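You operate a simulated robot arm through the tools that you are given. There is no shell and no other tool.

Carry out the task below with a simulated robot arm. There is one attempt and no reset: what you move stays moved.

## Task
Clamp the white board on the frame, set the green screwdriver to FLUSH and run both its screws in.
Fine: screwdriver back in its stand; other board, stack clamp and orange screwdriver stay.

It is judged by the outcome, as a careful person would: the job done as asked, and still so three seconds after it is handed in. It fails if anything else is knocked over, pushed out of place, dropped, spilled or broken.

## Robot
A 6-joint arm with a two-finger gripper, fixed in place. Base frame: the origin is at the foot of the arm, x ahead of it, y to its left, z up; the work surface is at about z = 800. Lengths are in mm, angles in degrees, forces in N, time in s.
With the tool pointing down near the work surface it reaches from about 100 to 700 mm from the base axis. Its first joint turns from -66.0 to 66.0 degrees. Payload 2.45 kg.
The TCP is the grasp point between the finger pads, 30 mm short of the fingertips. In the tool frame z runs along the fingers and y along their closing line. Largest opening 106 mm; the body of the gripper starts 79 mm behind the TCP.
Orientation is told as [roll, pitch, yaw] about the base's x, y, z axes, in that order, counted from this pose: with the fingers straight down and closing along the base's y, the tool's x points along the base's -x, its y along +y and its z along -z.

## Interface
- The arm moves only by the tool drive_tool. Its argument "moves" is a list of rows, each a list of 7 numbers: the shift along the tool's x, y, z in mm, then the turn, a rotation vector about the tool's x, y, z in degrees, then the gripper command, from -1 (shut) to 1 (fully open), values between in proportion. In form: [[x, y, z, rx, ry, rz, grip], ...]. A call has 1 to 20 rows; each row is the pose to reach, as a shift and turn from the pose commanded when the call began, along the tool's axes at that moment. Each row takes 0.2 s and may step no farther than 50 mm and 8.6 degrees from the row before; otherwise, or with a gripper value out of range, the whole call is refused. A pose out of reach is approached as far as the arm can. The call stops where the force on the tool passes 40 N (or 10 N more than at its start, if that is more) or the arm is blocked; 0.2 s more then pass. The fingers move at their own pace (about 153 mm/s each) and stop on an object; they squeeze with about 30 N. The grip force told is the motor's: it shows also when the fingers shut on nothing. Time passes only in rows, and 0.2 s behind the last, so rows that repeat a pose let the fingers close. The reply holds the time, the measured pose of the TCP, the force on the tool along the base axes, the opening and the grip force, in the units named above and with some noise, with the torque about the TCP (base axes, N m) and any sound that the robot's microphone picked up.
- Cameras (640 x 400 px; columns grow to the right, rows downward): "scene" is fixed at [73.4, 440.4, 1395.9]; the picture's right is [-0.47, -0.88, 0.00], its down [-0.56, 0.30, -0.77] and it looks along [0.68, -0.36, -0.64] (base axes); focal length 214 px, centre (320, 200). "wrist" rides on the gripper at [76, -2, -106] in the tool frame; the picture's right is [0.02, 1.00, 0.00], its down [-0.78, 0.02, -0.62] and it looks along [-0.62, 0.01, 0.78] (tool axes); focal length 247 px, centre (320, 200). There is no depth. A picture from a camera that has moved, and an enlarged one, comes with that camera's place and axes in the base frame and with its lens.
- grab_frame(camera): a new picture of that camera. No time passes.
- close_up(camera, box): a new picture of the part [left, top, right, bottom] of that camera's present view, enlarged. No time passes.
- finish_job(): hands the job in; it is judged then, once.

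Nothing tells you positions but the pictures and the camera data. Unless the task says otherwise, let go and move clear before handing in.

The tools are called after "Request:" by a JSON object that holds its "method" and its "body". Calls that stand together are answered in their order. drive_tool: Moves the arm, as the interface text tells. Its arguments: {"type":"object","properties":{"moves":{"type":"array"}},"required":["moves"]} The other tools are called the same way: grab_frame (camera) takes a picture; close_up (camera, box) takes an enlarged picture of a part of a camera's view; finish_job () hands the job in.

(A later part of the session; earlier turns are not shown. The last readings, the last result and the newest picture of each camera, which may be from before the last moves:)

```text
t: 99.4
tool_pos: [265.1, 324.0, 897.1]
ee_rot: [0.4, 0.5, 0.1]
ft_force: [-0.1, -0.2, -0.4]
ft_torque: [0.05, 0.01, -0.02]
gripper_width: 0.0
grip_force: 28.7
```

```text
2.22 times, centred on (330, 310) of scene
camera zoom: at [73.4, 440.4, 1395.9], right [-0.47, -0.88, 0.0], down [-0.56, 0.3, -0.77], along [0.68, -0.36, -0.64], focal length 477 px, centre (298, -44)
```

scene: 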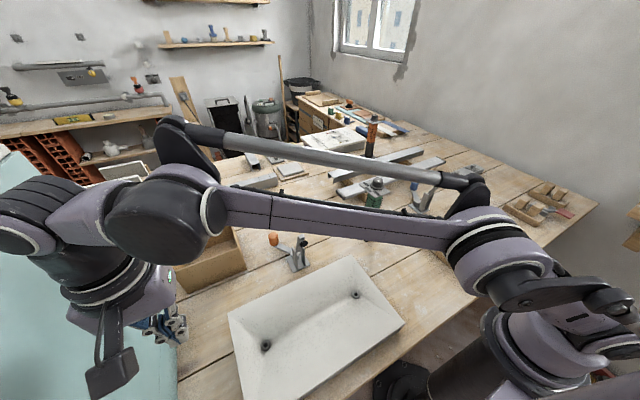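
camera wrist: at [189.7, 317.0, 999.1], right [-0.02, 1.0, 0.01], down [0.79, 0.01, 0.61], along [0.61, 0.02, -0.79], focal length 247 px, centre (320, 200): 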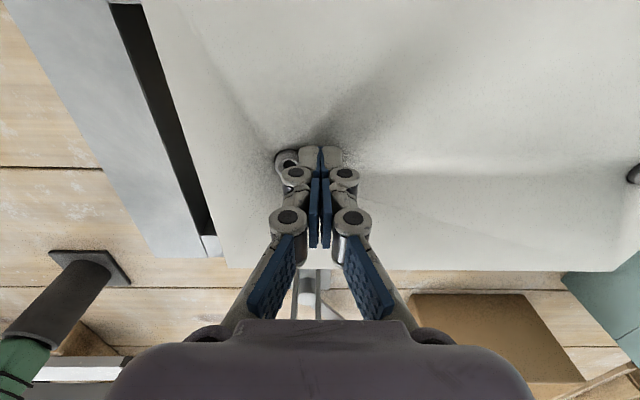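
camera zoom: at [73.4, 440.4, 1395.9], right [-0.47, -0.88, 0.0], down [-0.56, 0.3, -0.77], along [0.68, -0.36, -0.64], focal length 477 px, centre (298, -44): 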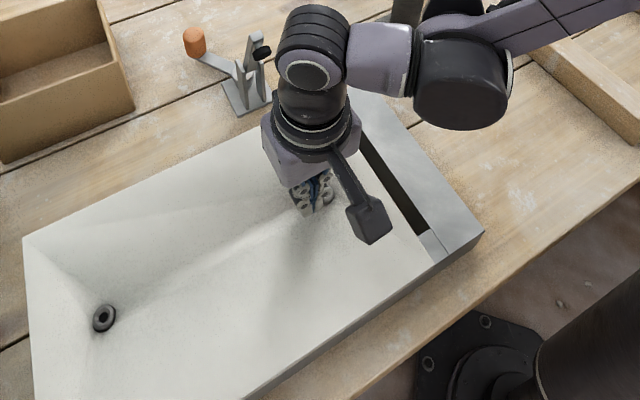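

The fingertip was riding up on the screw head because it overlapped only a few mm. I'll find the board's surface by touch first, then push with full overlap.

Request:
{"method": "drive_tool", "body": {"moves": [[0, 4, 2, 0, 0, 0, -1], [0, 8, 6, 0, 0, 0, -1], [0, 8, 8, 0, 0, 0, -1], [0, 8, 9.5, 0, 0, 0, -1]]}}

Request:
{"method": "drive_tool", "body": {"moves": [[0, 0, 1, 0, 0, 0, -1], [0, 0, 2, 0, 0, 0, -1]]}}

Request:
{"method": "drive_tool", "body": {"moves": [[0, 0, 1, 0, 0, 0, -1], [0, 0, 2, 0, 0, 0, -1]]}}

```text
t: 100.4
tool_pos: [265.6, 331.1, 889.3]
ee_rot: [0.4, 0.5, 0.1]
ft_force: [0.1, 0.4, 0.0]
ft_torque: [0.01, 0.0, 0.01]
gripper_width: 0.0
grip_force: 28.6
```

```text
t: 101.2
tool_pos: [264.8, 331.1, 888.3]
ee_rot: [0.5, 0.6, 0.1]
ft_force: [-1.6, -1.3, 8.8]
ft_torque: [-0.05, -0.06, -0.04]
gripper_width: 5.9
grip_force: 29.0
stopped in row 2: the force on the tool passed its limit at 43 N (the readings are from after the stop); the commanded pose is now the measured one
```

```text
t: 101.7
tool_pos: [265.0, 332.0, 887.6]
ee_rot: [0.3, 0.5, 0.1]
ft_force: [-0.6, -1.3, 10.4]
ft_torque: [-0.09, -0.09, -0.01]
gripper_width: 5.9
grip_force: 28.3
stopped in row 2: the force on the tool passed its limit at 45 N (the readings are from after the stop); the commanded pose is now the measured one
```

Request:
{"method": "drive_tool", "body": {"moves": [[0, 0, -2, 0, 0, 0, -1], [0, 0, -3, 0, 0, 0, -1], [0, 0, -3, 0, 0, 0, -1]]}}

Request:
{"method": "drive_tool", "body": {"moves": [[0, -3, 0, 0, 0, 0, -1], [0, -6, 0, 0, 0, 0, -1], [0, -8, 0, 0, 0, 0, -1], [0, -10, 0, 0, 0, 0, -1]]}}

Request:
{"method": "grab_frame", "body": {"camera": "wrist"}}

```text
t: 102.5
tool_pos: [265.9, 331.8, 890.3]
ee_rot: [0.4, 0.5, 0.1]
ft_force: [0.9, -0.8, 0.0]
ft_torque: [0.0, 0.01, 0.0]
gripper_width: 0.2
grip_force: 28.8
```

```text
t: 103.5
tool_pos: [266.6, 323.7, 890.6]
ee_rot: [0.3, 0.5, 0.1]
ft_force: [0.3, 2.5, 4.4]
ft_torque: [0.0, -0.03, 0.06]
gripper_width: 0.0
grip_force: 28.5
```

```text
taken
camera wrist: at [190.5, 319.4, 996.6], right [-0.02, 1.0, 0.01], down [0.79, 0.01, 0.61], along [0.61, 0.02, -0.79], focal length 247 px, centre (320, 200)
```

wrist: 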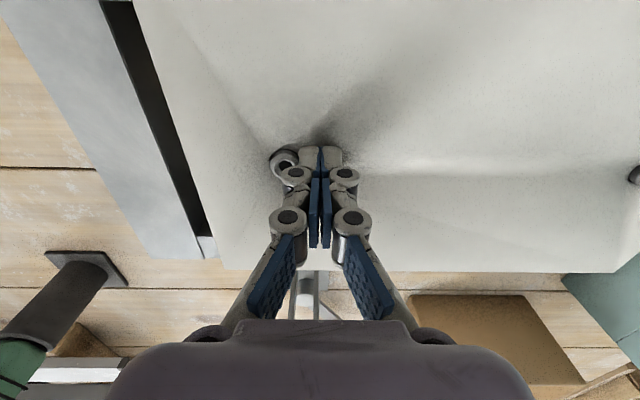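

Request:
{"method": "drive_tool", "body": {"moves": [[0, -2, -0.3, 0, 0, 0, -1], [0, -4, -0.3, 0, 0, 0, -1], [0, -6, -0.3, 0, 0, 0, -1]]}}

Request:
{"method": "close_up", "body": {"camera": "scene", "box": [220, 220, 440, 400]}}

```text
t: 104.3
tool_pos: [265.3, 320.2, 893.2]
ee_rot: [0.7, 0.5, 0.3]
ft_force: [-2.6, 0.7, 21.5]
ft_torque: [-0.18, -0.04, -0.02]
gripper_width: 0.0
grip_force: 28.5
stopped in row 3: the force on the tool passed its limit at 56 N (the readings are from after the stop); the commanded pose is now the measured one
```

```text
2.22 times, centred on (330, 310) of scene
camera zoom: at [73.2, 440.2, 1396.0], right [-0.47, -0.88, 0.0], down [-0.56, 0.3, -0.77], along [0.68, -0.36, -0.64], focal length 477 px, centre (298, -44)
```

zoom: 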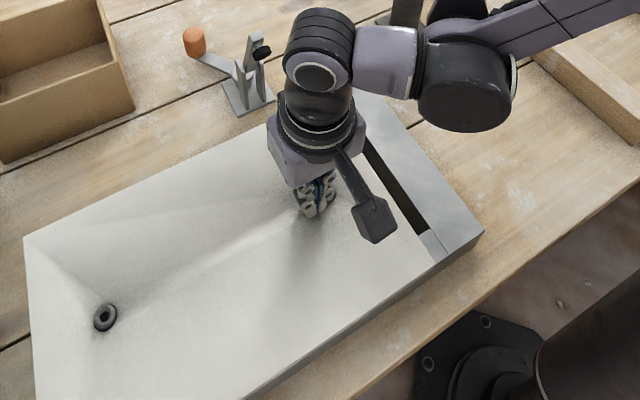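

Pushing on the screw only wedges the finger up, so I'll stop that. I'll push at the board's +y end instead, rolling the tool ~22° so the fingertip gets past the base-joint limit.

Request:
{"method": "drive_tool", "body": {"moves": [[0, 5, -15, 0, 0, 0, -1], [0, 10, -60, 0, 0, 0, -1], [0, 10, -105, 0, 0, 0, -1], [0, 55, -110, 0, 0, 0, -1], [0, 100, -110, 0, 0, 0, -1], [0, 145, -110, -5, 0, 0, -1], [0, 190, -110, -10, 0, 0, -1], [0, 230, -110, -15, 0, 0, -1], [0, 265, -110, -20, 0, 0, -1], [0, 295, -110, -22, 0, 0, -1]]}}

Request:
{"method": "grab_frame", "body": {"camera": "wrist"}}

```text
t: 106.5
tool_pos: [260.7, 613.3, 1004.2]
ee_rot: [22.8, 0.6, 0.2]
ft_force: [0.3, 0.0, 0.3]
ft_torque: [-0.01, -0.01, -0.01]
gripper_width: 0.0
grip_force: 28.6
```

```text
taken
camera wrist: at [187.2, 569.3, 1100.1], right [-0.02, 0.92, 0.39], down [0.79, -0.22, 0.57], along [0.61, 0.32, -0.72], focal length 247 px, centre (320, 200)
```

wrist: 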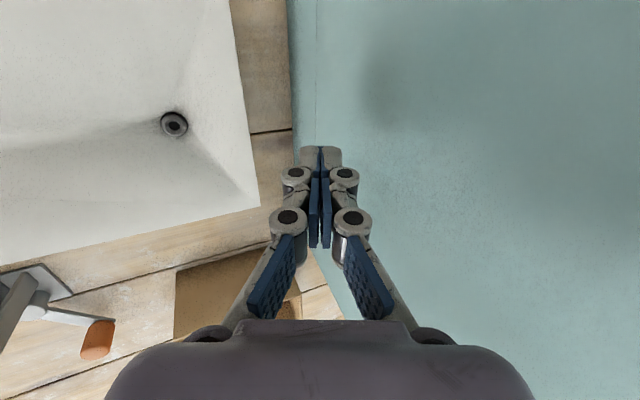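

Request:
{"method": "drive_tool", "body": {"moves": [[-2, -16, 38, 0, 0, 0, -1], [-5, -32, 76, 0, 0, 0, -1], [-8, -44, 104, 0, 0, 0, -1], [-8, -48, 114, 0, 0, 0, -1]]}}

Request:
{"method": "grab_frame", "body": {"camera": "wrist"}}

```text
t: 107.5
tool_pos: [271.8, 611.0, 881.3]
ee_rot: [22.7, 0.5, 0.3]
ft_force: [0.7, 0.4, 0.7]
ft_torque: [0.0, 0.02, 0.03]
gripper_width: 0.0
grip_force: 28.5
```

```text
taken
camera wrist: at [197.1, 566.9, 977.9], right [-0.02, 0.92, 0.39], down [0.79, -0.22, 0.57], along [0.61, 0.32, -0.72], focal length 247 px, centre (320, 200)
```

wrist: 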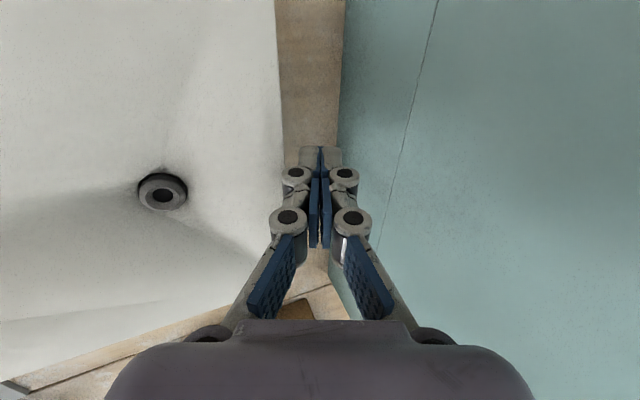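

Request:
{"method": "drive_tool", "body": {"moves": [[0, -6.45, -2.7, 0, 0, 0, -1], [0, -12.9, -5.4, 0, 0, 0, -1], [0, -19.4, -8.1, 0, 0, 0, -1], [0, -25.8, -10.8, 0, 0, 0, -1], [0, -32.3, -13.5, 0, 0, 0, -1], [0, -38.7, -16.2, 0, 0, 0, -1], [0, -45.2, -18.9, 0, 0, 0, -1]]}}

Request:
{"method": "close_up", "body": {"camera": "scene", "box": [220, 220, 440, 400]}}

```text
t: 109.1
tool_pos: [271.5, 563.6, 881.9]
ee_rot: [22.7, 0.4, 0.2]
ft_force: [-0.5, 4.9, 5.7]
ft_torque: [0.08, -0.02, -0.01]
gripper_width: 0.0
grip_force: 28.4
```

```text
2.22 times, centred on (330, 310) of scene
camera zoom: at [73.3, 440.5, 1395.9], right [-0.47, -0.88, 0.0], down [-0.56, 0.3, -0.77], along [0.68, -0.36, -0.64], focal length 477 px, centre (298, -44)
```

zoom: 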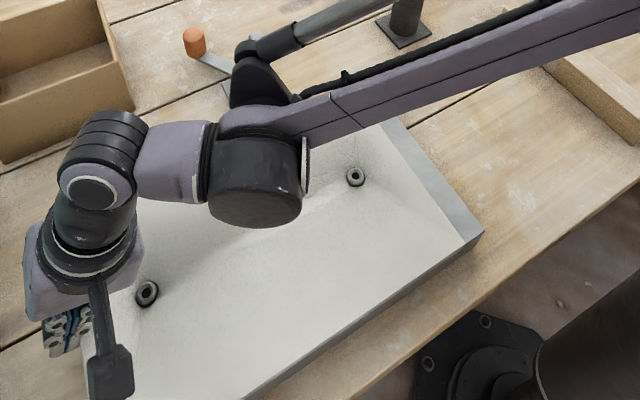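

Request:
{"method": "drive_tool", "body": {"moves": [[0, -6.45, -2.7, 0, 0, 0, -1], [0, -12.9, -5.4, 0, 0, 0, -1], [0, -19.4, -8.1, 0, 0, 0, -1], [0, -25.8, -10.8, 0, 0, 0, -1], [0, -32.3, -13.5, 0, 0, 0, -1], [0, -38.7, -16.2, 0, 0, 0, -1], [0, -45.2, -18.9, 0, 0, 0, -1], [0, -51.6, -21.7, 0, 0, 0, -1], [0, -58, -24.4, 0, 0, 0, -1]]}}

Request:
{"method": "close_up", "body": {"camera": "scene", "box": [220, 220, 440, 400]}}

```text
t: 111.1
tool_pos: [272.9, 501.4, 882.1]
ee_rot: [22.7, 0.5, 0.3]
ft_force: [0.4, 2.5, 1.3]
ft_torque: [0.05, 0.02, -0.03]
gripper_width: 0.0
grip_force: 28.9
```

```text
2.22 times, centred on (330, 310) of scene
camera zoom: at [73.3, 440.5, 1395.9], right [-0.47, -0.88, 0.0], down [-0.56, 0.3, -0.77], along [0.68, -0.36, -0.64], focal length 477 px, centre (298, -44)
```

zoom: 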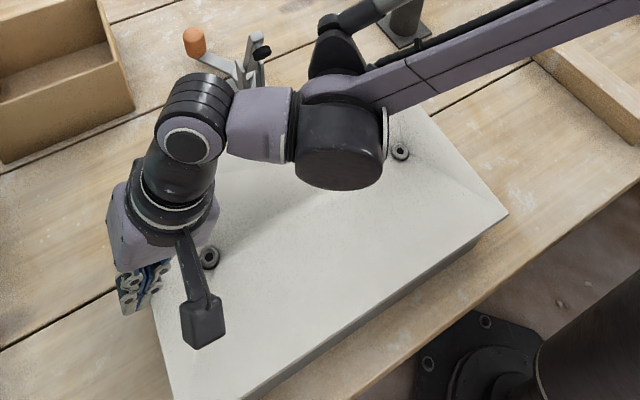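

Request:
{"method": "drive_tool", "body": {"moves": [[0, -1.8, -0.8, 0, 0, 0, -1], [0, -3.7, -1.5, 0, 0, 0, -1]]}}

Request:
{"method": "close_up", "body": {"camera": "scene", "box": [360, 295, 430, 345]}}

Request:
{"method": "close_up", "body": {"camera": "scene", "box": [220, 210, 440, 400]}}

```text
t: 111.7
tool_pos: [270.9, 497.5, 882.2]
ee_rot: [22.7, 0.4, 0.3]
ft_force: [-0.7, 4.8, 4.2]
ft_torque: [0.09, -0.02, 0.01]
gripper_width: 0.0
grip_force: 28.3
```

```text
8.00 times, centred on (395, 320) of scene
camera zoom: at [73.3, 440.5, 1395.9], right [-0.47, -0.88, 0.0], down [-0.56, 0.3, -0.77], along [0.68, -0.36, -0.64], focal length 1716 px, centre (-280, -760)
```

zoom: 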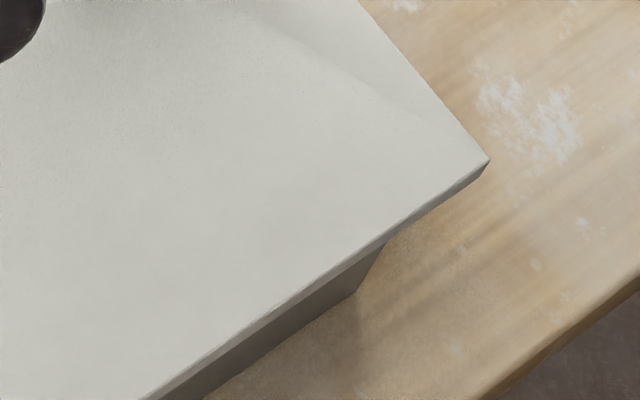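

```text
2.11 times, centred on (330, 305) of scene
camera zoom: at [73.3, 440.5, 1395.9], right [-0.47, -0.88, 0.0], down [-0.56, 0.3, -0.77], along [0.68, -0.36, -0.64], focal length 452 px, centre (299, -21)
```

zoom: 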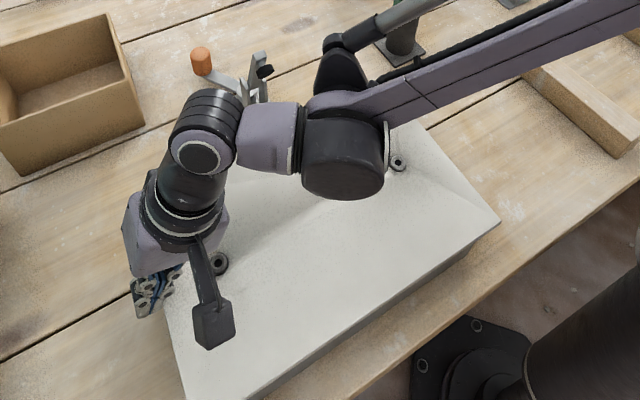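

Request:
{"method": "drive_tool", "body": {"moves": [[0, -1.9, -0.8, 0, 0, 0, -1], [0, -3.7, -1.5, 0, 0, 0, -1]]}}

Request:
{"method": "close_up", "body": {"camera": "scene", "box": [360, 295, 430, 345]}}

```text
t: 112.3
tool_pos: [271.7, 492.7, 882.6]
ee_rot: [22.6, 0.6, 0.4]
ft_force: [-0.8, 4.3, 5.3]
ft_torque: [0.07, -0.02, 0.02]
gripper_width: 0.0
grip_force: 28.6
```

```text
8.00 times, centred on (395, 320) of scene
camera zoom: at [73.3, 440.5, 1395.9], right [-0.47, -0.88, 0.0], down [-0.56, 0.3, -0.77], along [0.68, -0.36, -0.64], focal length 1716 px, centre (-280, -760)
```

zoom: 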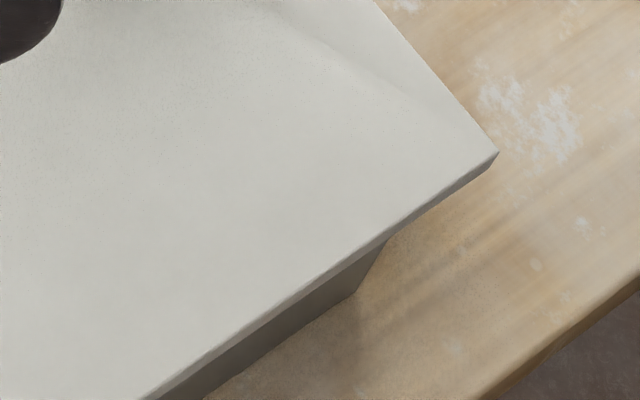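

The board is back within about 1 mm of its original corner. I'll retreat up and check the whole board and the orange clamp.

Request:
{"method": "drive_tool", "body": {"moves": [[0, 7, 3, 0, 0, 0, -1], [0, 20, -30, 0, 0, 0, -1], [0, 34, -70, 5, 0, 0, -1], [0, 48, -110, 11, 0, 0, -1], [0, 40, -125, 17, 0, 0, -1], [0, 20, -135, 22, 0, 0, -1], [0, -20, -130, 22, 0, 0, -1], [0, -60, -115, 22, 0, 0, -1], [0, -100, -100, 22, 0, 0, -1], [0, -140, -85, 22, 0, 0, -1]]}}

Request:
{"method": "close_up", "body": {"camera": "scene", "box": [220, 210, 440, 400]}}

Request:
{"method": "grab_frame", "body": {"camera": "wrist"}}

```text
t: 114.5
tool_pos: [274.8, 328.3, 906.9]
ee_rot: [0.7, 0.5, 0.3]
ft_force: [0.6, 0.1, -0.2]
ft_torque: [0.0, 0.0, 0.0]
gripper_width: 0.0
grip_force: 28.6
```

```text
2.11 times, centred on (330, 305) of scene
camera zoom: at [73.4, 440.4, 1395.9], right [-0.47, -0.88, 0.0], down [-0.56, 0.3, -0.77], along [0.68, -0.36, -0.64], focal length 452 px, centre (299, -21)
```

zoom: 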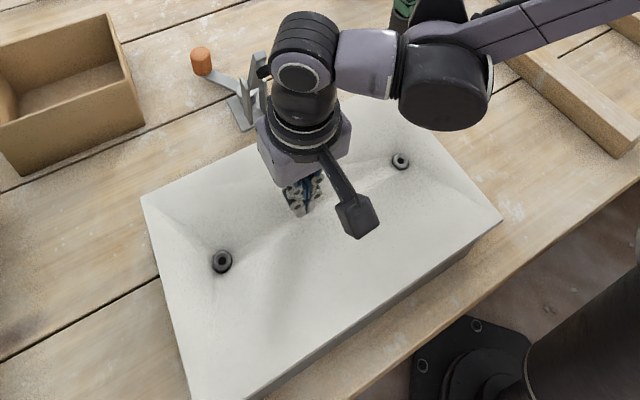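

```text
taken
camera wrist: at [199.2, 325.0, 1012.9], right [-0.03, 1.0, 0.01], down [0.79, 0.01, 0.61], along [0.61, 0.03, -0.79], focal length 247 px, centre (320, 200)
```

wrist: 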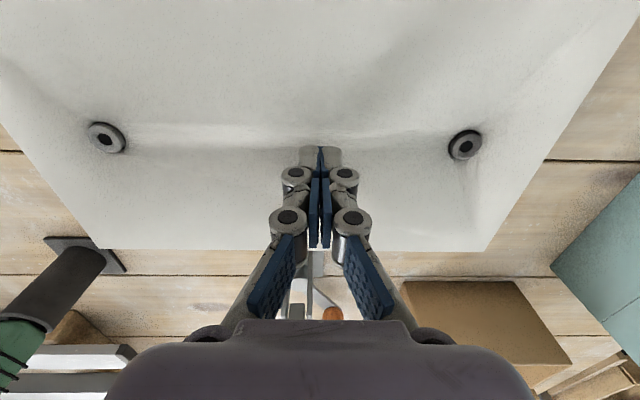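

The board is back exactly where it started: all corners and screws match the first picture. Next I'll study the orange clamp from above.

Request:
{"method": "drive_tool", "body": {"moves": [[0, 0, -45, 0, 0, 0, -1], [0, 0, -90, 0, 0, 0, 0], [-5, -5, -135, 0, 0, 0, 1], [-10, -10, -180, 0, 0, 0, 1], [-10, -15, -200, 0, 0, 0, 1]]}}

Request:
{"method": "grab_frame", "body": {"camera": "wrist"}}

Request:
{"method": "close_up", "body": {"camera": "wrist", "box": [250, 130, 400, 230]}}

Request:
{"method": "close_up", "body": {"camera": "scene", "box": [260, 220, 330, 280]}}

```text
t: 115.7
tool_pos: [287.1, 317.4, 1107.4]
ee_rot: [0.7, 0.5, 0.3]
ft_force: [0.2, 0.0, 0.5]
ft_torque: [0.01, -0.01, 0.03]
gripper_width: 106.1
grip_force: 0.0
```

```text
taken
camera wrist: at [212.4, 313.4, 1213.6], right [-0.03, 1.0, 0.01], down [0.79, 0.01, 0.61], along [0.61, 0.03, -0.79], focal length 247 px, centre (320, 200)
```

wrist: 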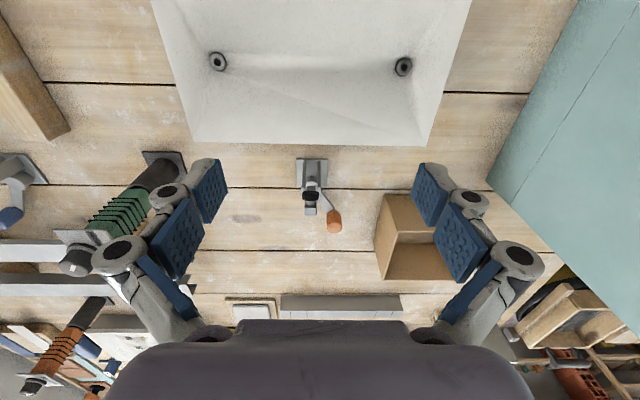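

```text
4.00 times, centred on (325, 180) of wrist
camera zoom: at [212.4, 313.4, 1213.6], right [-0.03, 1.0, 0.01], down [0.79, 0.01, 0.61], along [0.61, 0.03, -0.79], focal length 988 px, centre (300, 280)
```

zoom: 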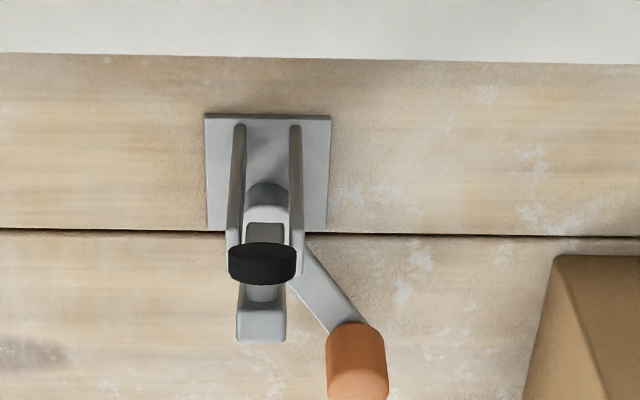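

```text
6.67 times, centred on (295, 250) of scene
camera zoom: at [73.4, 440.4, 1395.9], right [-0.47, -0.88, 0.0], down [-0.56, 0.3, -0.77], along [0.68, -0.36, -0.64], focal length 1430 px, centre (487, -133)
```

zoom: 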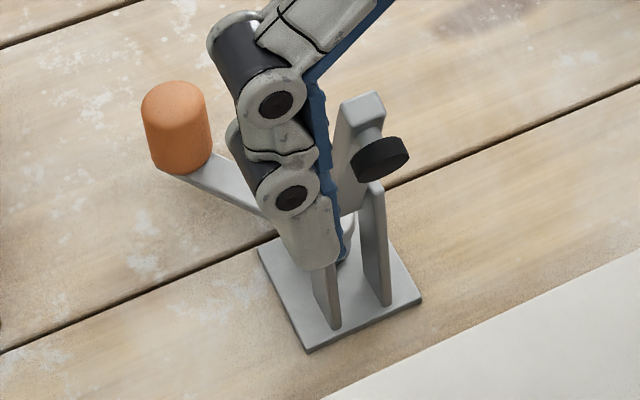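

The clamp's crank handle is at about (554,357) on a vertical pin, with its hub near (472,312). I'll go over the handle with open fingers to grip it.

Request:
{"method": "drive_tool", "body": {"moves": [[-45, 7, 0, 0, 0, 0, 0.6], [-90, 14, 0, 0, 0, 0, 0.6], [-135, 20, 0, 0, 0, 0, 0.6], [-180, 27, 0, 0, 0, 0, 0.6], [-225, 34, 0, 0, 0, 0, 0.6], [-267, 40, 0, 0, 0, 0, 0.6]]}}

Request:
{"method": "grab_frame", "body": {"camera": "wrist"}}

```text
t: 117.1
tool_pos: [528.4, 338.1, 1087.8]
ee_rot: [0.7, 0.4, 0.2]
ft_force: [-1.2, 1.5, 0.1]
ft_torque: [-0.08, -0.06, 0.03]
gripper_width: 84.6
grip_force: 0.0
out of reach, approached as far as the arm can: row 6
```

```text
taken
camera wrist: at [454.0, 334.5, 1193.0], right [-0.03, 1.0, 0.01], down [0.79, 0.01, 0.61], along [0.61, 0.03, -0.79], focal length 247 px, centre (320, 200)
```

wrist: 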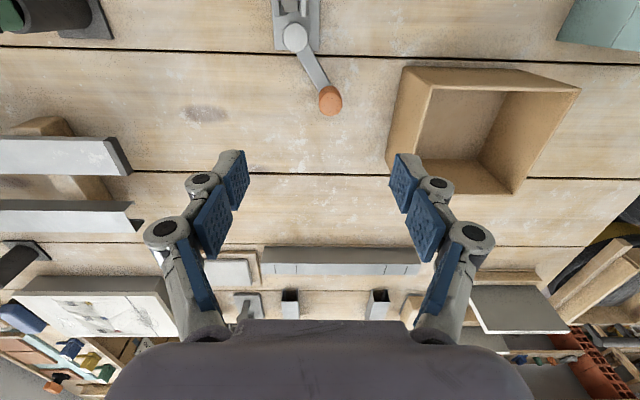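

Request:
{"method": "close_up", "body": {"camera": "wrist", "box": [260, 0, 380, 125]}}

```text
3.20 times, centred on (320, 62) of wrist
camera zoom: at [454.0, 334.5, 1193.0], right [-0.03, 1.0, 0.01], down [0.79, 0.01, 0.61], along [0.61, 0.03, -0.79], focal length 790 px, centre (320, 640)
```

zoom: 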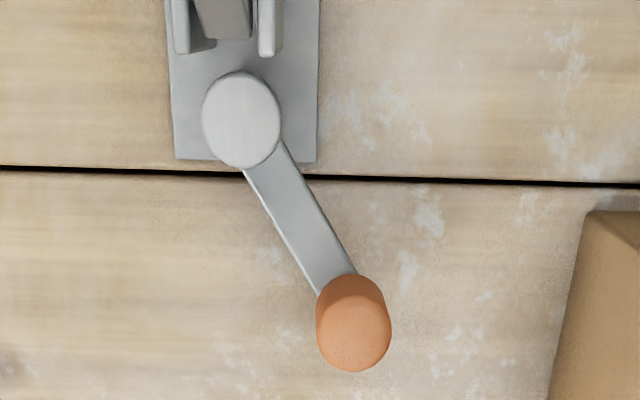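

Request:
{"method": "drive_tool", "body": {"moves": [[0, 5, 45, 0, 0, 0, 0.6], [-8, 12, 90, 0, 0, 0, 0.6], [-16, 19, 135, 0, 0, 0, 0.6], [-22, 19, 170, 0, 0, 0, 0.6], [-22, 19, 200, 0, 0, 0, 0.6]]}}

Request:
{"method": "grab_frame", "body": {"camera": "wrist"}}

```text
t: 118.3
tool_pos: [545.0, 358.2, 885.7]
ee_rot: [0.7, 0.5, 0.3]
ft_force: [-0.5, -0.1, 0.1]
ft_torque: [0.02, 0.02, 0.02]
gripper_width: 84.7
grip_force: 0.0
```

```text
taken
camera wrist: at [470.3, 355.0, 992.3], right [-0.03, 1.0, 0.01], down [0.79, 0.01, 0.61], along [0.61, 0.03, -0.79], focal length 247 px, centre (320, 200)
```

wrist: 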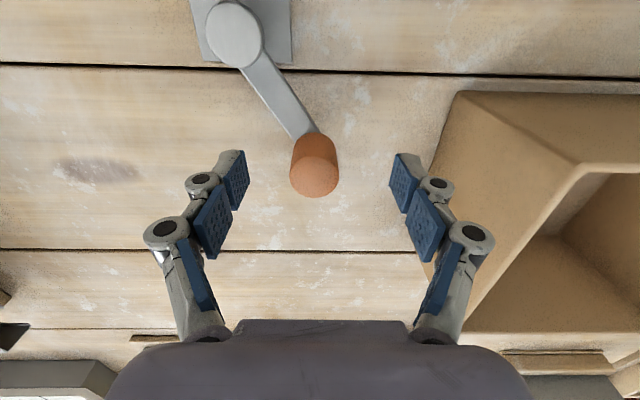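

Request:
{"method": "drive_tool", "body": {"moves": [[-4, -1, 0, 0, 0, 0, 0.2], [-7, -2, 0, 0, 0, 0, -0.06], [-7, -2, 8, 0, 0, 0, -0.06], [-7, -2, 16, 0, 0, 0, -0.06], [-7, -2, 23, 0, 0, 0, -0.06]]}}

Request:
{"method": "grab_frame", "body": {"camera": "wrist"}}

Request:
{"method": "close_up", "body": {"camera": "scene", "box": [240, 200, 340, 280]}}

```text
t: 119.5
tool_pos: [552.3, 357.6, 863.0]
ee_rot: [0.6, 0.6, 0.3]
ft_force: [-0.5, -0.7, 0.1]
ft_torque: [-0.02, -0.01, 0.02]
gripper_width: 49.8
grip_force: 0.0
```

```text
taken
camera wrist: at [476.8, 353.7, 969.0], right [-0.03, 1.0, 0.01], down [0.79, 0.01, 0.61], along [0.61, 0.03, -0.79], focal length 247 px, centre (320, 200)
```

wrist: 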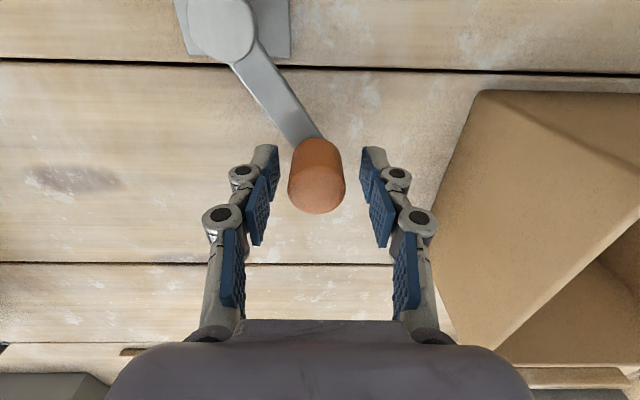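

```text
5.00 times, centred on (290, 240) of scene
camera zoom: at [73.4, 440.4, 1395.9], right [-0.47, -0.88, 0.0], down [-0.56, 0.3, -0.77], along [0.68, -0.36, -0.64], focal length 1072 px, centre (470, 0)
```

zoom: 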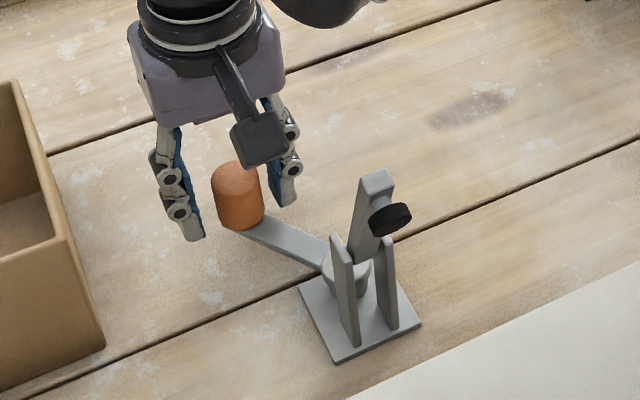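

Request:
{"method": "drive_tool", "body": {"moves": [[0, 0, 0, 0, 0, 0, -0.3], [0, 0, 0, 0, 0, 0, -0.6], [0, 0, 0, 0, 0, 0, -0.6]]}}

Request:
{"method": "grab_frame", "body": {"camera": "wrist"}}

```text
t: 120.3
tool_pos: [551.3, 358.4, 863.5]
ee_rot: [0.7, 0.6, 0.3]
ft_force: [-3.1, -3.2, -1.4]
ft_torque: [-0.1, 0.12, 0.01]
gripper_width: 30.0
grip_force: 44.6
```

```text
taken
camera wrist: at [476.7, 353.5, 969.1], right [-0.03, 1.0, 0.01], down [0.79, 0.01, 0.61], along [0.61, 0.03, -0.79], focal length 247 px, centre (320, 200)
```

wrist: 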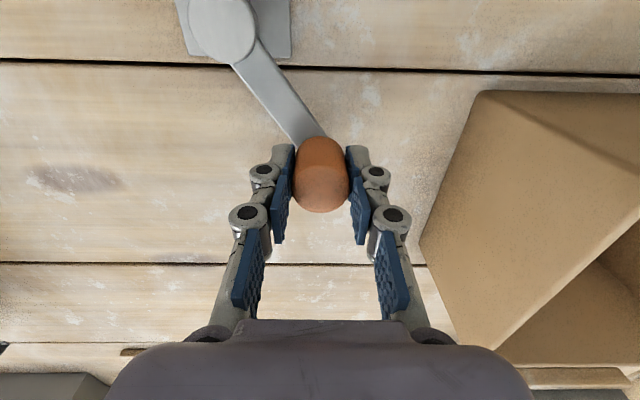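

The handle is gripped at 30 mm. I'll test a small swing of a few mm toward -y and read the force.

Request:
{"method": "drive_tool", "body": {"moves": [[-1.1, -1.7, 0, 0, 0, 1.3, -0.6], [-2.2, -3.3, 0, 0, 0, 2.7, -0.6], [-3.4, -5, 0, 0, 0, 4, -0.6]]}}

Request:
{"method": "grab_frame", "body": {"camera": "wrist"}}

```text
t: 121.1
tool_pos: [553.0, 354.6, 863.6]
ee_rot: [0.9, 0.6, -3.7]
ft_force: [-4.4, 9.4, 2.2]
ft_torque: [0.21, -0.38, 0.34]
gripper_width: 30.1
grip_force: 45.0
```

```text
taken
camera wrist: at [478.4, 355.8, 969.1], right [0.04, 1.0, 0.02], down [0.79, -0.04, 0.61], along [0.61, -0.01, -0.79], focal length 247 px, centre (320, 200)
```

wrist: 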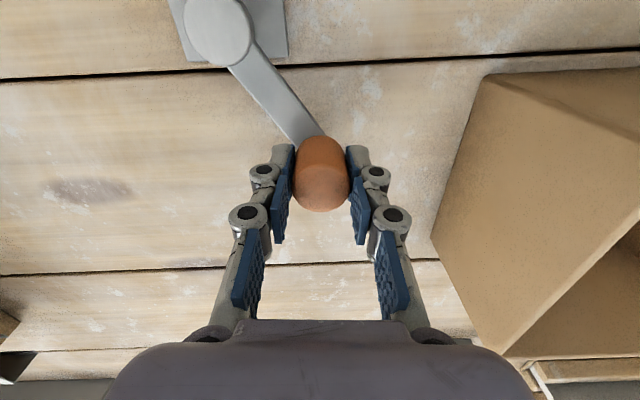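

Request:
{"method": "drive_tool", "body": {"moves": [[1.7, 2.5, 0, 0, 0, -2, -0.6], [3.4, 5, 0, 0, 0, -4, -0.6], [5, 7.5, 0, 0, 0, -6, -0.6], [6.6, 10, 0, 0, 0, -8, -0.6]]}}

Request:
{"method": "grab_frame", "body": {"camera": "wrist"}}

```text
t: 122.1
tool_pos: [549.3, 361.7, 863.6]
ee_rot: [0.7, 0.4, 4.3]
ft_force: [7.5, -0.7, 8.6]
ft_torque: [0.05, -1.35, 0.21]
gripper_width: 29.8
grip_force: 46.0
```

```text
taken
camera wrist: at [473.8, 352.7, 968.7], right [-0.1, 1.0, 0.01], down [0.78, 0.07, 0.62], along [0.61, 0.07, -0.79], focal length 247 px, centre (320, 200)
```

wrist: 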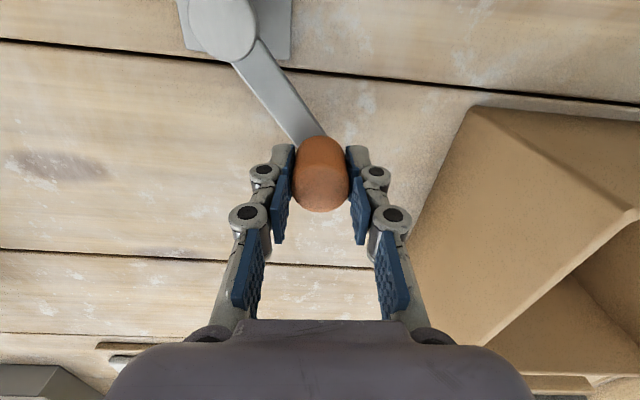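

Request:
{"method": "close_up", "body": {"camera": "scene", "box": [240, 200, 340, 280]}}

```text
5.00 times, centred on (290, 240) of scene
camera zoom: at [73.3, 440.3, 1396.0], right [-0.47, -0.88, 0.0], down [-0.56, 0.3, -0.77], along [0.68, -0.36, -0.64], focal length 1072 px, centre (470, 0)
```

zoom: 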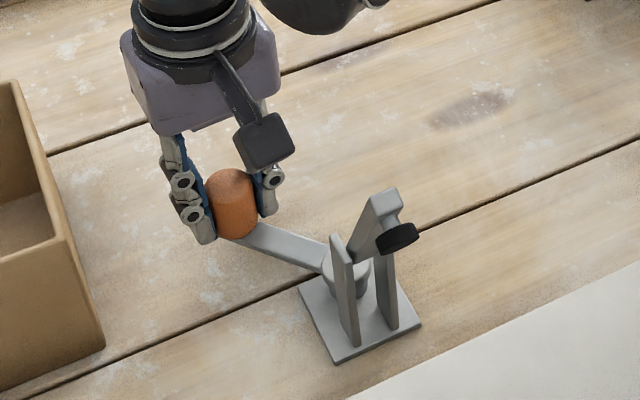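

Moving the handle toward +y lowers the clamp arm, so that's the closing direction. I'll swing it along its arc in steps.

Request:
{"method": "drive_tool", "body": {"moves": [[2.2, 2.6, 0, 0, 0, 0, -0.6], [4.4, 5.2, 0, 0, 0, 0, -0.6], [7.2, 8.6, 0, 0, 0, 0, -0.6], [10.1, 11.9, 0, 0, 0, 0, -0.6]]}}

Request:
{"method": "close_up", "body": {"camera": "scene", "box": [240, 200, 340, 280]}}

```text
t: 123.1
tool_pos: [534.8, 373.9, 862.6]
ee_rot: [0.6, 0.5, 4.2]
ft_force: [1.3, -11.5, -6.3]
ft_torque: [-0.2, -0.23, 0.54]
gripper_width: 30.3
grip_force: 44.9
```

```text
5.00 times, centred on (290, 240) of scene
camera zoom: at [73.5, 440.2, 1396.0], right [-0.47, -0.88, 0.0], down [-0.56, 0.3, -0.77], along [0.68, -0.36, -0.64], focal length 1072 px, centre (470, 0)
```

zoom: 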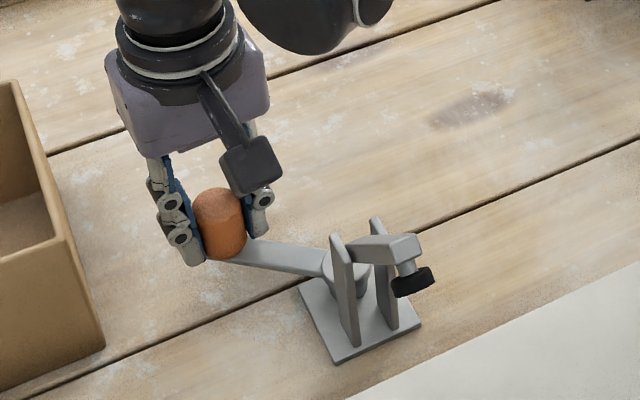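

Request:
{"method": "drive_tool", "body": {"moves": [[3.1, 3.1, 0, 0, 0, 0, -0.6], [6.15, 6.2, 0, 0, 0, 0, -0.6], [9, 8.4, 0, 0, 0, 0, -0.6], [11.9, 10.5, 0, 0, 0, 0, -0.6]]}}

Request:
{"method": "close_up", "body": {"camera": "scene", "box": [240, 200, 340, 280]}}

```text
t: 124.1
tool_pos: [524.1, 381.1, 864.2]
ee_rot: [0.7, 0.6, 4.2]
ft_force: [-2.9, -14.4, -20.3]
ft_torque: [-0.26, 0.05, 0.28]
gripper_width: 29.9
grip_force: 45.1
```

```text
5.00 times, centred on (290, 240) of scene
camera zoom: at [73.6, 440.3, 1395.9], right [-0.47, -0.88, 0.0], down [-0.56, 0.3, -0.77], along [0.68, -0.36, -0.64], focal length 1072 px, centre (470, 0)
```

zoom: 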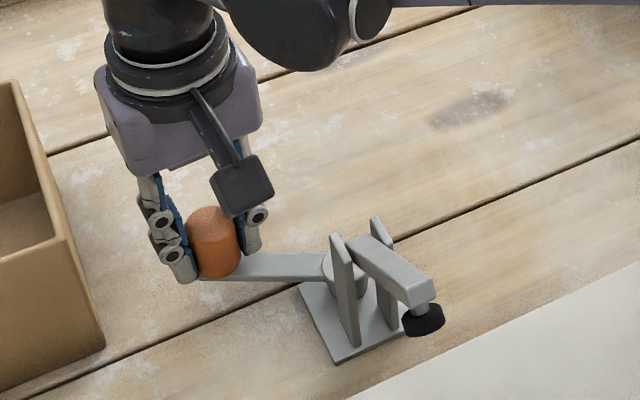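

Request:
{"method": "drive_tool", "body": {"moves": [[0, 0, 1.5, 0, 0, 0, -0.6], [3.6, 2.7, 2, 0, 0, 0, -0.6], [7.2, 5.3, 2.5, 0, 0, 0, -0.6]]}}

Request:
{"method": "close_up", "body": {"camera": "scene", "box": [240, 200, 340, 280]}}

```text
t: 124.9
tool_pos: [515.4, 386.4, 864.4]
ee_rot: [0.6, 0.4, 4.2]
ft_force: [-1.0, -18.1, 25.5]
ft_torque: [-0.68, -0.15, 0.42]
gripper_width: 30.1
grip_force: 45.0
```

```text
5.00 times, centred on (290, 240) of scene
camera zoom: at [72.9, 439.7, 1396.2], right [-0.47, -0.88, 0.0], down [-0.56, 0.3, -0.77], along [0.68, -0.36, -0.64], focal length 1072 px, centre (470, 0)
```

zoom: 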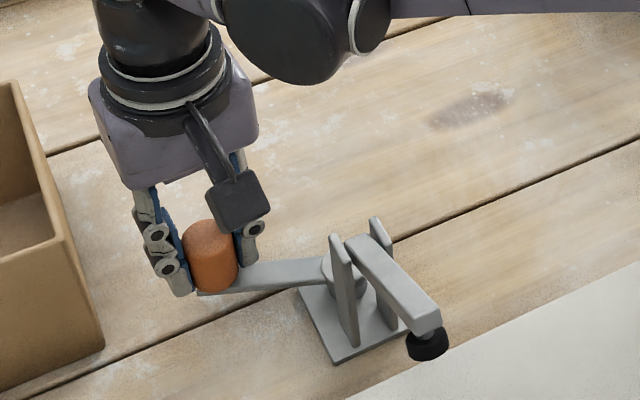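

Request:
{"method": "drive_tool", "body": {"moves": [[0, 0, -1.2, 0, 0, 0, -0.6], [4, 1.9, -1.2, 0, 0, 0, -0.6], [8.05, 3.7, -1.2, 0, 0, 0, -0.6]]}}

Request:
{"method": "close_up", "body": {"camera": "scene", "box": [240, 200, 340, 280]}}

```text
t: 125.7
tool_pos: [507.6, 389.4, 862.6]
ee_rot: [0.7, 0.5, 4.2]
ft_force: [-0.6, -18.0, 15.8]
ft_torque: [-0.57, -0.23, 0.45]
gripper_width: 30.4
grip_force: 44.8
```

```text
5.00 times, centred on (290, 240) of scene
camera zoom: at [73.1, 439.8, 1396.1], right [-0.47, -0.88, 0.0], down [-0.56, 0.3, -0.77], along [0.68, -0.36, -0.64], focal length 1072 px, centre (470, 0)
```

zoom: 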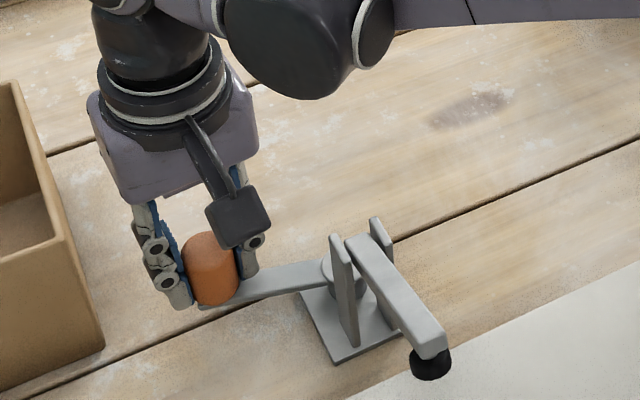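

Request:
{"method": "drive_tool", "body": {"moves": [[0, -0.8, -0.7, 0, 0, 0, -0.6], [3.7, 0.5, -0.7, 0, 0, 0, -0.6], [7.4, 1.6, -0.7, 0, 0, 0, -0.6]]}}

Request:
{"method": "close_up", "body": {"camera": "scene", "box": [240, 200, 340, 280]}}

```text
t: 126.5
tool_pos: [501.3, 391.3, 863.3]
ee_rot: [0.7, 0.4, 4.1]
ft_force: [0.0, -16.6, 7.2]
ft_torque: [-0.51, -0.51, 0.34]
gripper_width: 30.0
grip_force: 44.9
```

```text
5.00 times, centred on (290, 240) of scene
camera zoom: at [73.3, 439.9, 1396.1], right [-0.47, -0.88, 0.0], down [-0.56, 0.3, -0.77], along [0.68, -0.36, -0.64], focal length 1072 px, centre (470, 0)
```

zoom: 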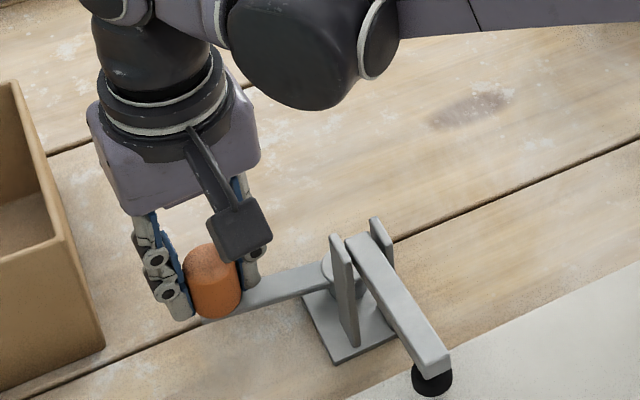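

Request:
{"method": "drive_tool", "body": {"moves": [[2.7, 0, -0.4, 0, 0, 0, -0.6], [5.4, 0.2, -0.4, 0, 0, 0, -0.6], [8.1, 0.7, -0.4, 0, 0, 0, -0.6]]}}

Request:
{"method": "close_up", "body": {"camera": "scene", "box": [240, 200, 340, 280]}}

```text
t: 127.3
tool_pos: [493.6, 392.5, 863.0]
ee_rot: [0.7, 0.4, 4.3]
ft_force: [6.6, -9.9, -8.7]
ft_torque: [-0.26, -0.49, 0.66]
gripper_width: 30.1
grip_force: 45.2
```

```text
5.00 times, centred on (290, 240) of scene
camera zoom: at [73.6, 440.3, 1395.9], right [-0.47, -0.88, 0.0], down [-0.56, 0.3, -0.77], along [0.68, -0.36, -0.64], focal length 1072 px, centre (470, 0)
```

zoom: 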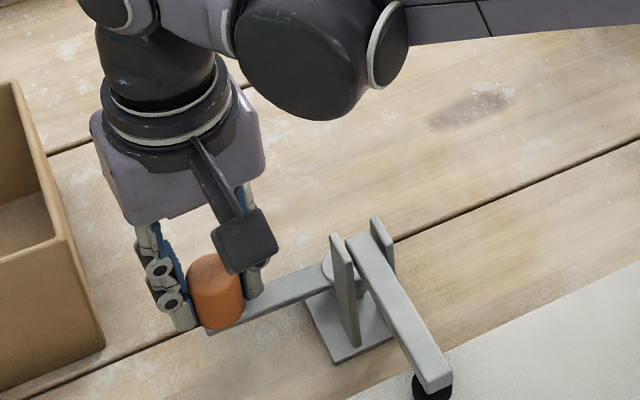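

Request:
{"method": "drive_tool", "body": {"moves": [[2.7, 0.1, -0.2, 0, 0, 0, -0.6], [5.4, 0.2, -0.2, 0, 0, 0, -0.6], [8.1, 0.3, -0.2, 0, 0, 0, -0.6]]}}

Request:
{"method": "close_up", "body": {"camera": "scene", "box": [240, 200, 340, 280]}}

```text
t: 128.1
tool_pos: [488.6, 392.9, 863.1]
ee_rot: [0.8, -0.1, 4.1]
ft_force: [31.4, 1.3, -13.6]
ft_torque: [0.04, -0.9, 0.11]
gripper_width: 30.0
grip_force: 45.2
```

```text
5.00 times, centred on (290, 240) of scene
camera zoom: at [74.3, 440.6, 1395.8], right [-0.47, -0.88, 0.0], down [-0.56, 0.3, -0.77], along [0.68, -0.36, -0.64], focal length 1072 px, centre (470, 0)
```

zoom: 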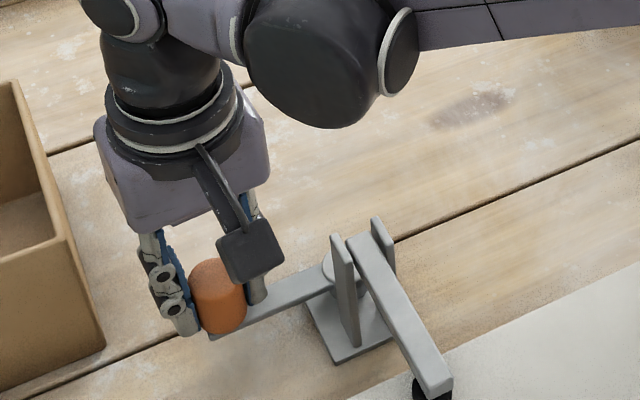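

The tangential force rises sharply at about 85° with the pad on the board. I'll press slightly more, then check whether it holds by itself.

Request:
{"method": "drive_tool", "body": {"moves": [[0.8, 0, 0.2, 0, 0, 0, -0.6], [1.6, 0, 0.2, 0, 0, 0, -0.6], [2.4, 0, 0.2, 0, 0, 0, -0.6]]}}

Request:
{"method": "close_up", "body": {"camera": "scene", "box": [280, 210, 360, 300]}}

```text
t: 128.9
tool_pos: [486.6, 391.2, 864.1]
ee_rot: [0.8, -0.2, 4.1]
ft_force: [34.8, 4.1, 0.9]
ft_torque: [0.03, -0.89, 0.07]
gripper_width: 30.0
grip_force: 45.0
```

```text
4.44 times, centred on (320, 255) of scene
camera zoom: at [74.2, 440.5, 1395.8], right [-0.47, -0.88, 0.0], down [-0.56, 0.3, -0.77], along [0.68, -0.36, -0.64], focal length 953 px, centre (320, -44)
```

zoom: 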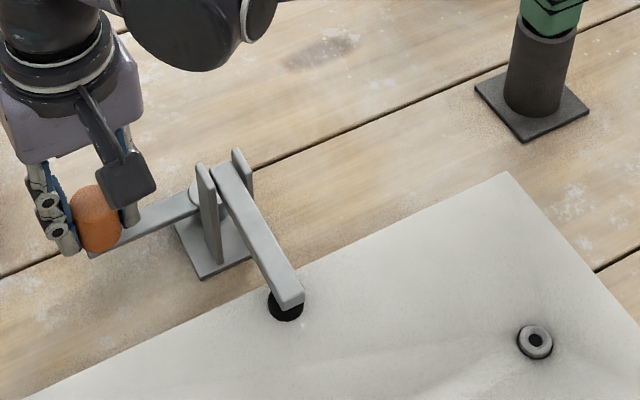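

Request:
{"method": "drive_tool", "body": {"moves": [[0.8, 0, 0, 0, 0, 0, -0.6], [1.6, 0, 0, 0, 0, 0, -0.6], [2.4, 0, 0, 0, 0, 0, -0.6], [3.2, 0, 0, 0, 0, 0, -0.6]]}}

Request:
{"method": "close_up", "body": {"camera": "scene", "box": [280, 210, 360, 300]}}

```text
t: 129.9
tool_pos: [483.9, 390.7, 864.1]
ee_rot: [0.8, -0.3, 4.2]
ft_force: [34.4, 4.4, -0.3]
ft_torque: [0.09, -0.96, 0.08]
gripper_width: 29.8
grip_force: 44.7
```

```text
4.44 times, centred on (320, 255) of scene
camera zoom: at [74.2, 440.5, 1395.8], right [-0.47, -0.88, 0.0], down [-0.56, 0.3, -0.77], along [0.68, -0.36, -0.64], focal length 953 px, centre (320, -44)
```

zoom: 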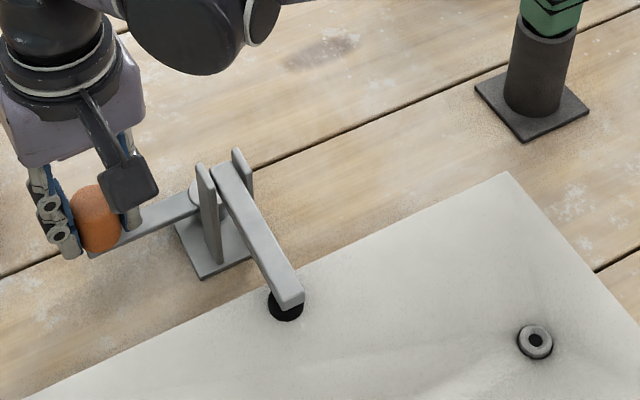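

Request:
{"method": "drive_tool", "body": {"moves": [[-3, 0, 0, 0, 0, 0, -0.6], [-5, 0, 0, 0, 0, 0, -0.6], [-5, 0, 0, 0, 0, 0, -0.2], [-5, 0, 0, 0, 0, 0, 0.1], [-5, 0, 0, 0, 0, 0, 0.1], [-5, 0, 0, 0, 0, 0, 0.1]]}}

Request:
{"method": "close_up", "body": {"camera": "scene", "box": [280, 210, 360, 300]}}

Request:
{"method": "grab_frame", "body": {"camera": "wrist"}}

```text
t: 131.3
tool_pos: [483.4, 392.2, 863.9]
ee_rot: [0.7, 0.5, 4.3]
ft_force: [0.4, -0.2, 0.5]
ft_torque: [-0.01, 0.01, 0.04]
gripper_width: 58.4
grip_force: 0.0
```

```text
4.44 times, centred on (320, 255) of scene
camera zoom: at [73.4, 440.4, 1395.9], right [-0.47, -0.88, 0.0], down [-0.56, 0.3, -0.77], along [0.68, -0.36, -0.64], focal length 953 px, centre (320, -44)
```

zoom: 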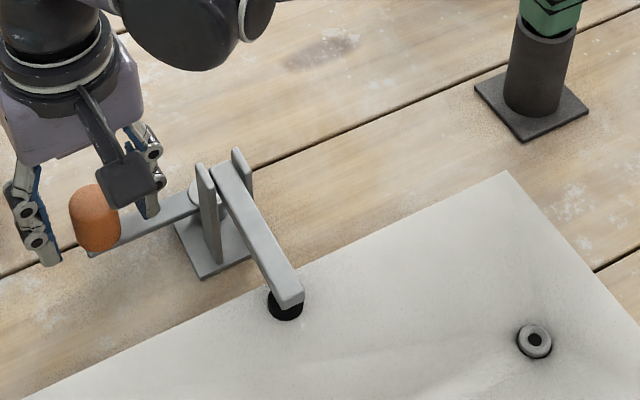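

```text
taken
camera wrist: at [409.0, 382.2, 969.9], right [-0.1, 1.0, 0.01], down [0.79, 0.07, 0.62], along [0.61, 0.07, -0.79], focal length 247 px, centre (320, 200)
```

wrist: 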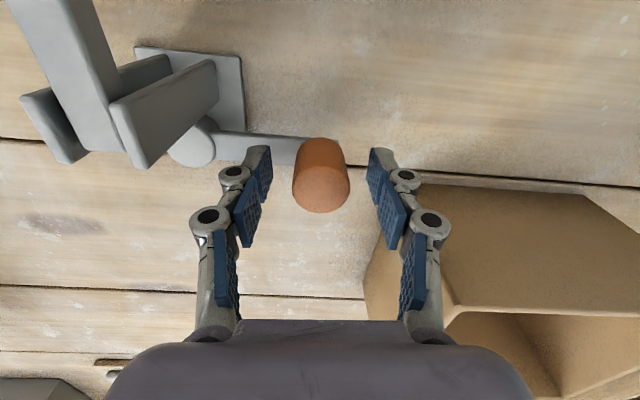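

The clamp stays closed with its pad on the board. I'll move clear and look at the green screwdriver's dial from above.

Request:
{"method": "drive_tool", "body": {"moves": [[0, 0, -40, 0, 0, 0, 0.1], [0, 0, -85, 0, 0, 0, 0.1], [0, 0, -130, 0, 0, 0, 0.1], [10, -20, -170, 0, 0, 0, 0.5], [30, -60, -190, 0, 0, 1, 0.8], [50, -100, -200, 0, 0, 2, 0.8], [65, -145, -200, 0, 0, 3, 0.8], [80, -190, -200, 0, 0, 4, 0.8], [90, -235, -200, 0, 0, 4.3, 0.8], [95, -280, -200, 0, 0, 4.3, 0.8], [95, -325, -200, 0, 0, 4.3, 0.8]]}}

Request:
{"method": "grab_frame", "body": {"camera": "wrist"}}

Request:
{"method": "close_up", "body": {"camera": "scene", "box": [340, 160, 420, 250]}}

```text
t: 133.7
tool_pos: [413.5, 55.8, 1061.7]
ee_rot: [0.7, 0.5, -0.1]
ft_force: [0.6, 0.1, 0.7]
ft_torque: [0.05, 0.04, 0.02]
gripper_width: 95.6
grip_force: 0.0
```

```text
taken
camera wrist: at [339.1, 52.7, 1167.1], right [-0.02, 1.0, 0.01], down [0.79, 0.01, 0.61], along [0.61, 0.02, -0.79], focal length 247 px, centre (320, 200)
```

wrist: 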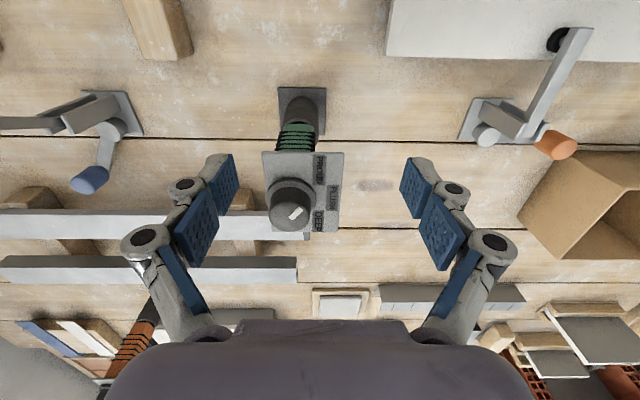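

```text
4.44 times, centred on (380, 205) of scene
camera zoom: at [73.3, 440.4, 1395.9], right [-0.47, -0.88, 0.0], down [-0.56, 0.3, -0.77], along [0.68, -0.36, -0.64], focal length 953 px, centre (53, 178)
```

zoom: 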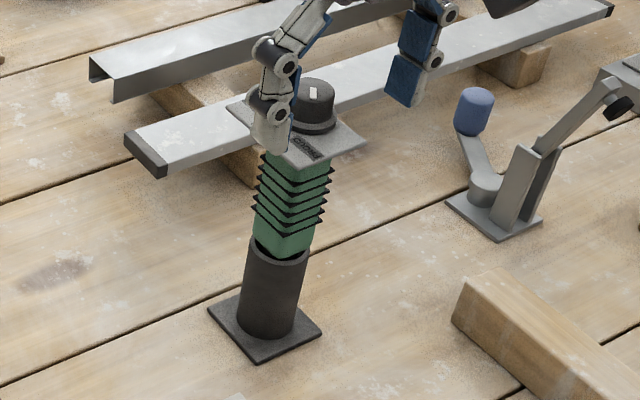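

Request:
{"method": "close_up", "body": {"camera": "wrist", "box": [240, 130, 370, 250]}}

Request:
{"method": "close_up", "body": {"camera": "wrist", "box": [250, 70, 370, 170]}}

```text
3.33 times, centred on (305, 190) of wrist
camera zoom: at [339.1, 52.7, 1167.1], right [-0.02, 1.0, 0.01], down [0.79, 0.01, 0.61], along [0.61, 0.02, -0.79], focal length 823 px, centre (370, 233)
```

zoom: 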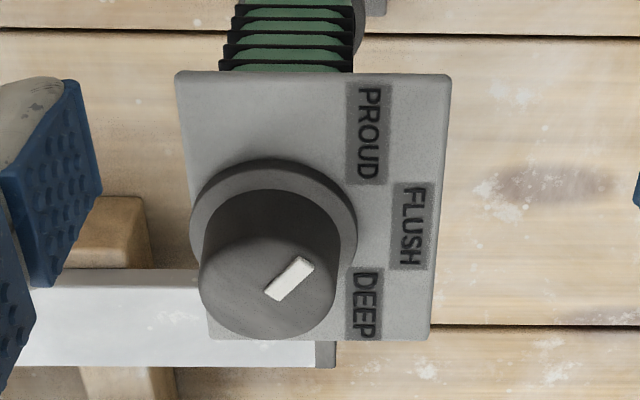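

```text
4.00 times, centred on (310, 120) of wrist
camera zoom: at [339.1, 52.7, 1167.1], right [-0.02, 1.0, 0.01], down [0.79, 0.01, 0.61], along [0.61, 0.02, -0.79], focal length 988 px, centre (360, 520)
```

zoom: 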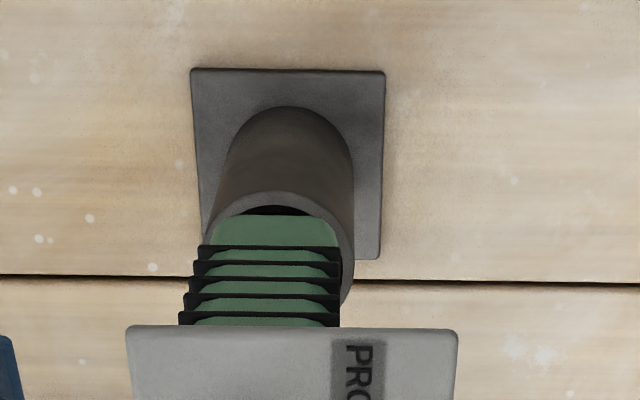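

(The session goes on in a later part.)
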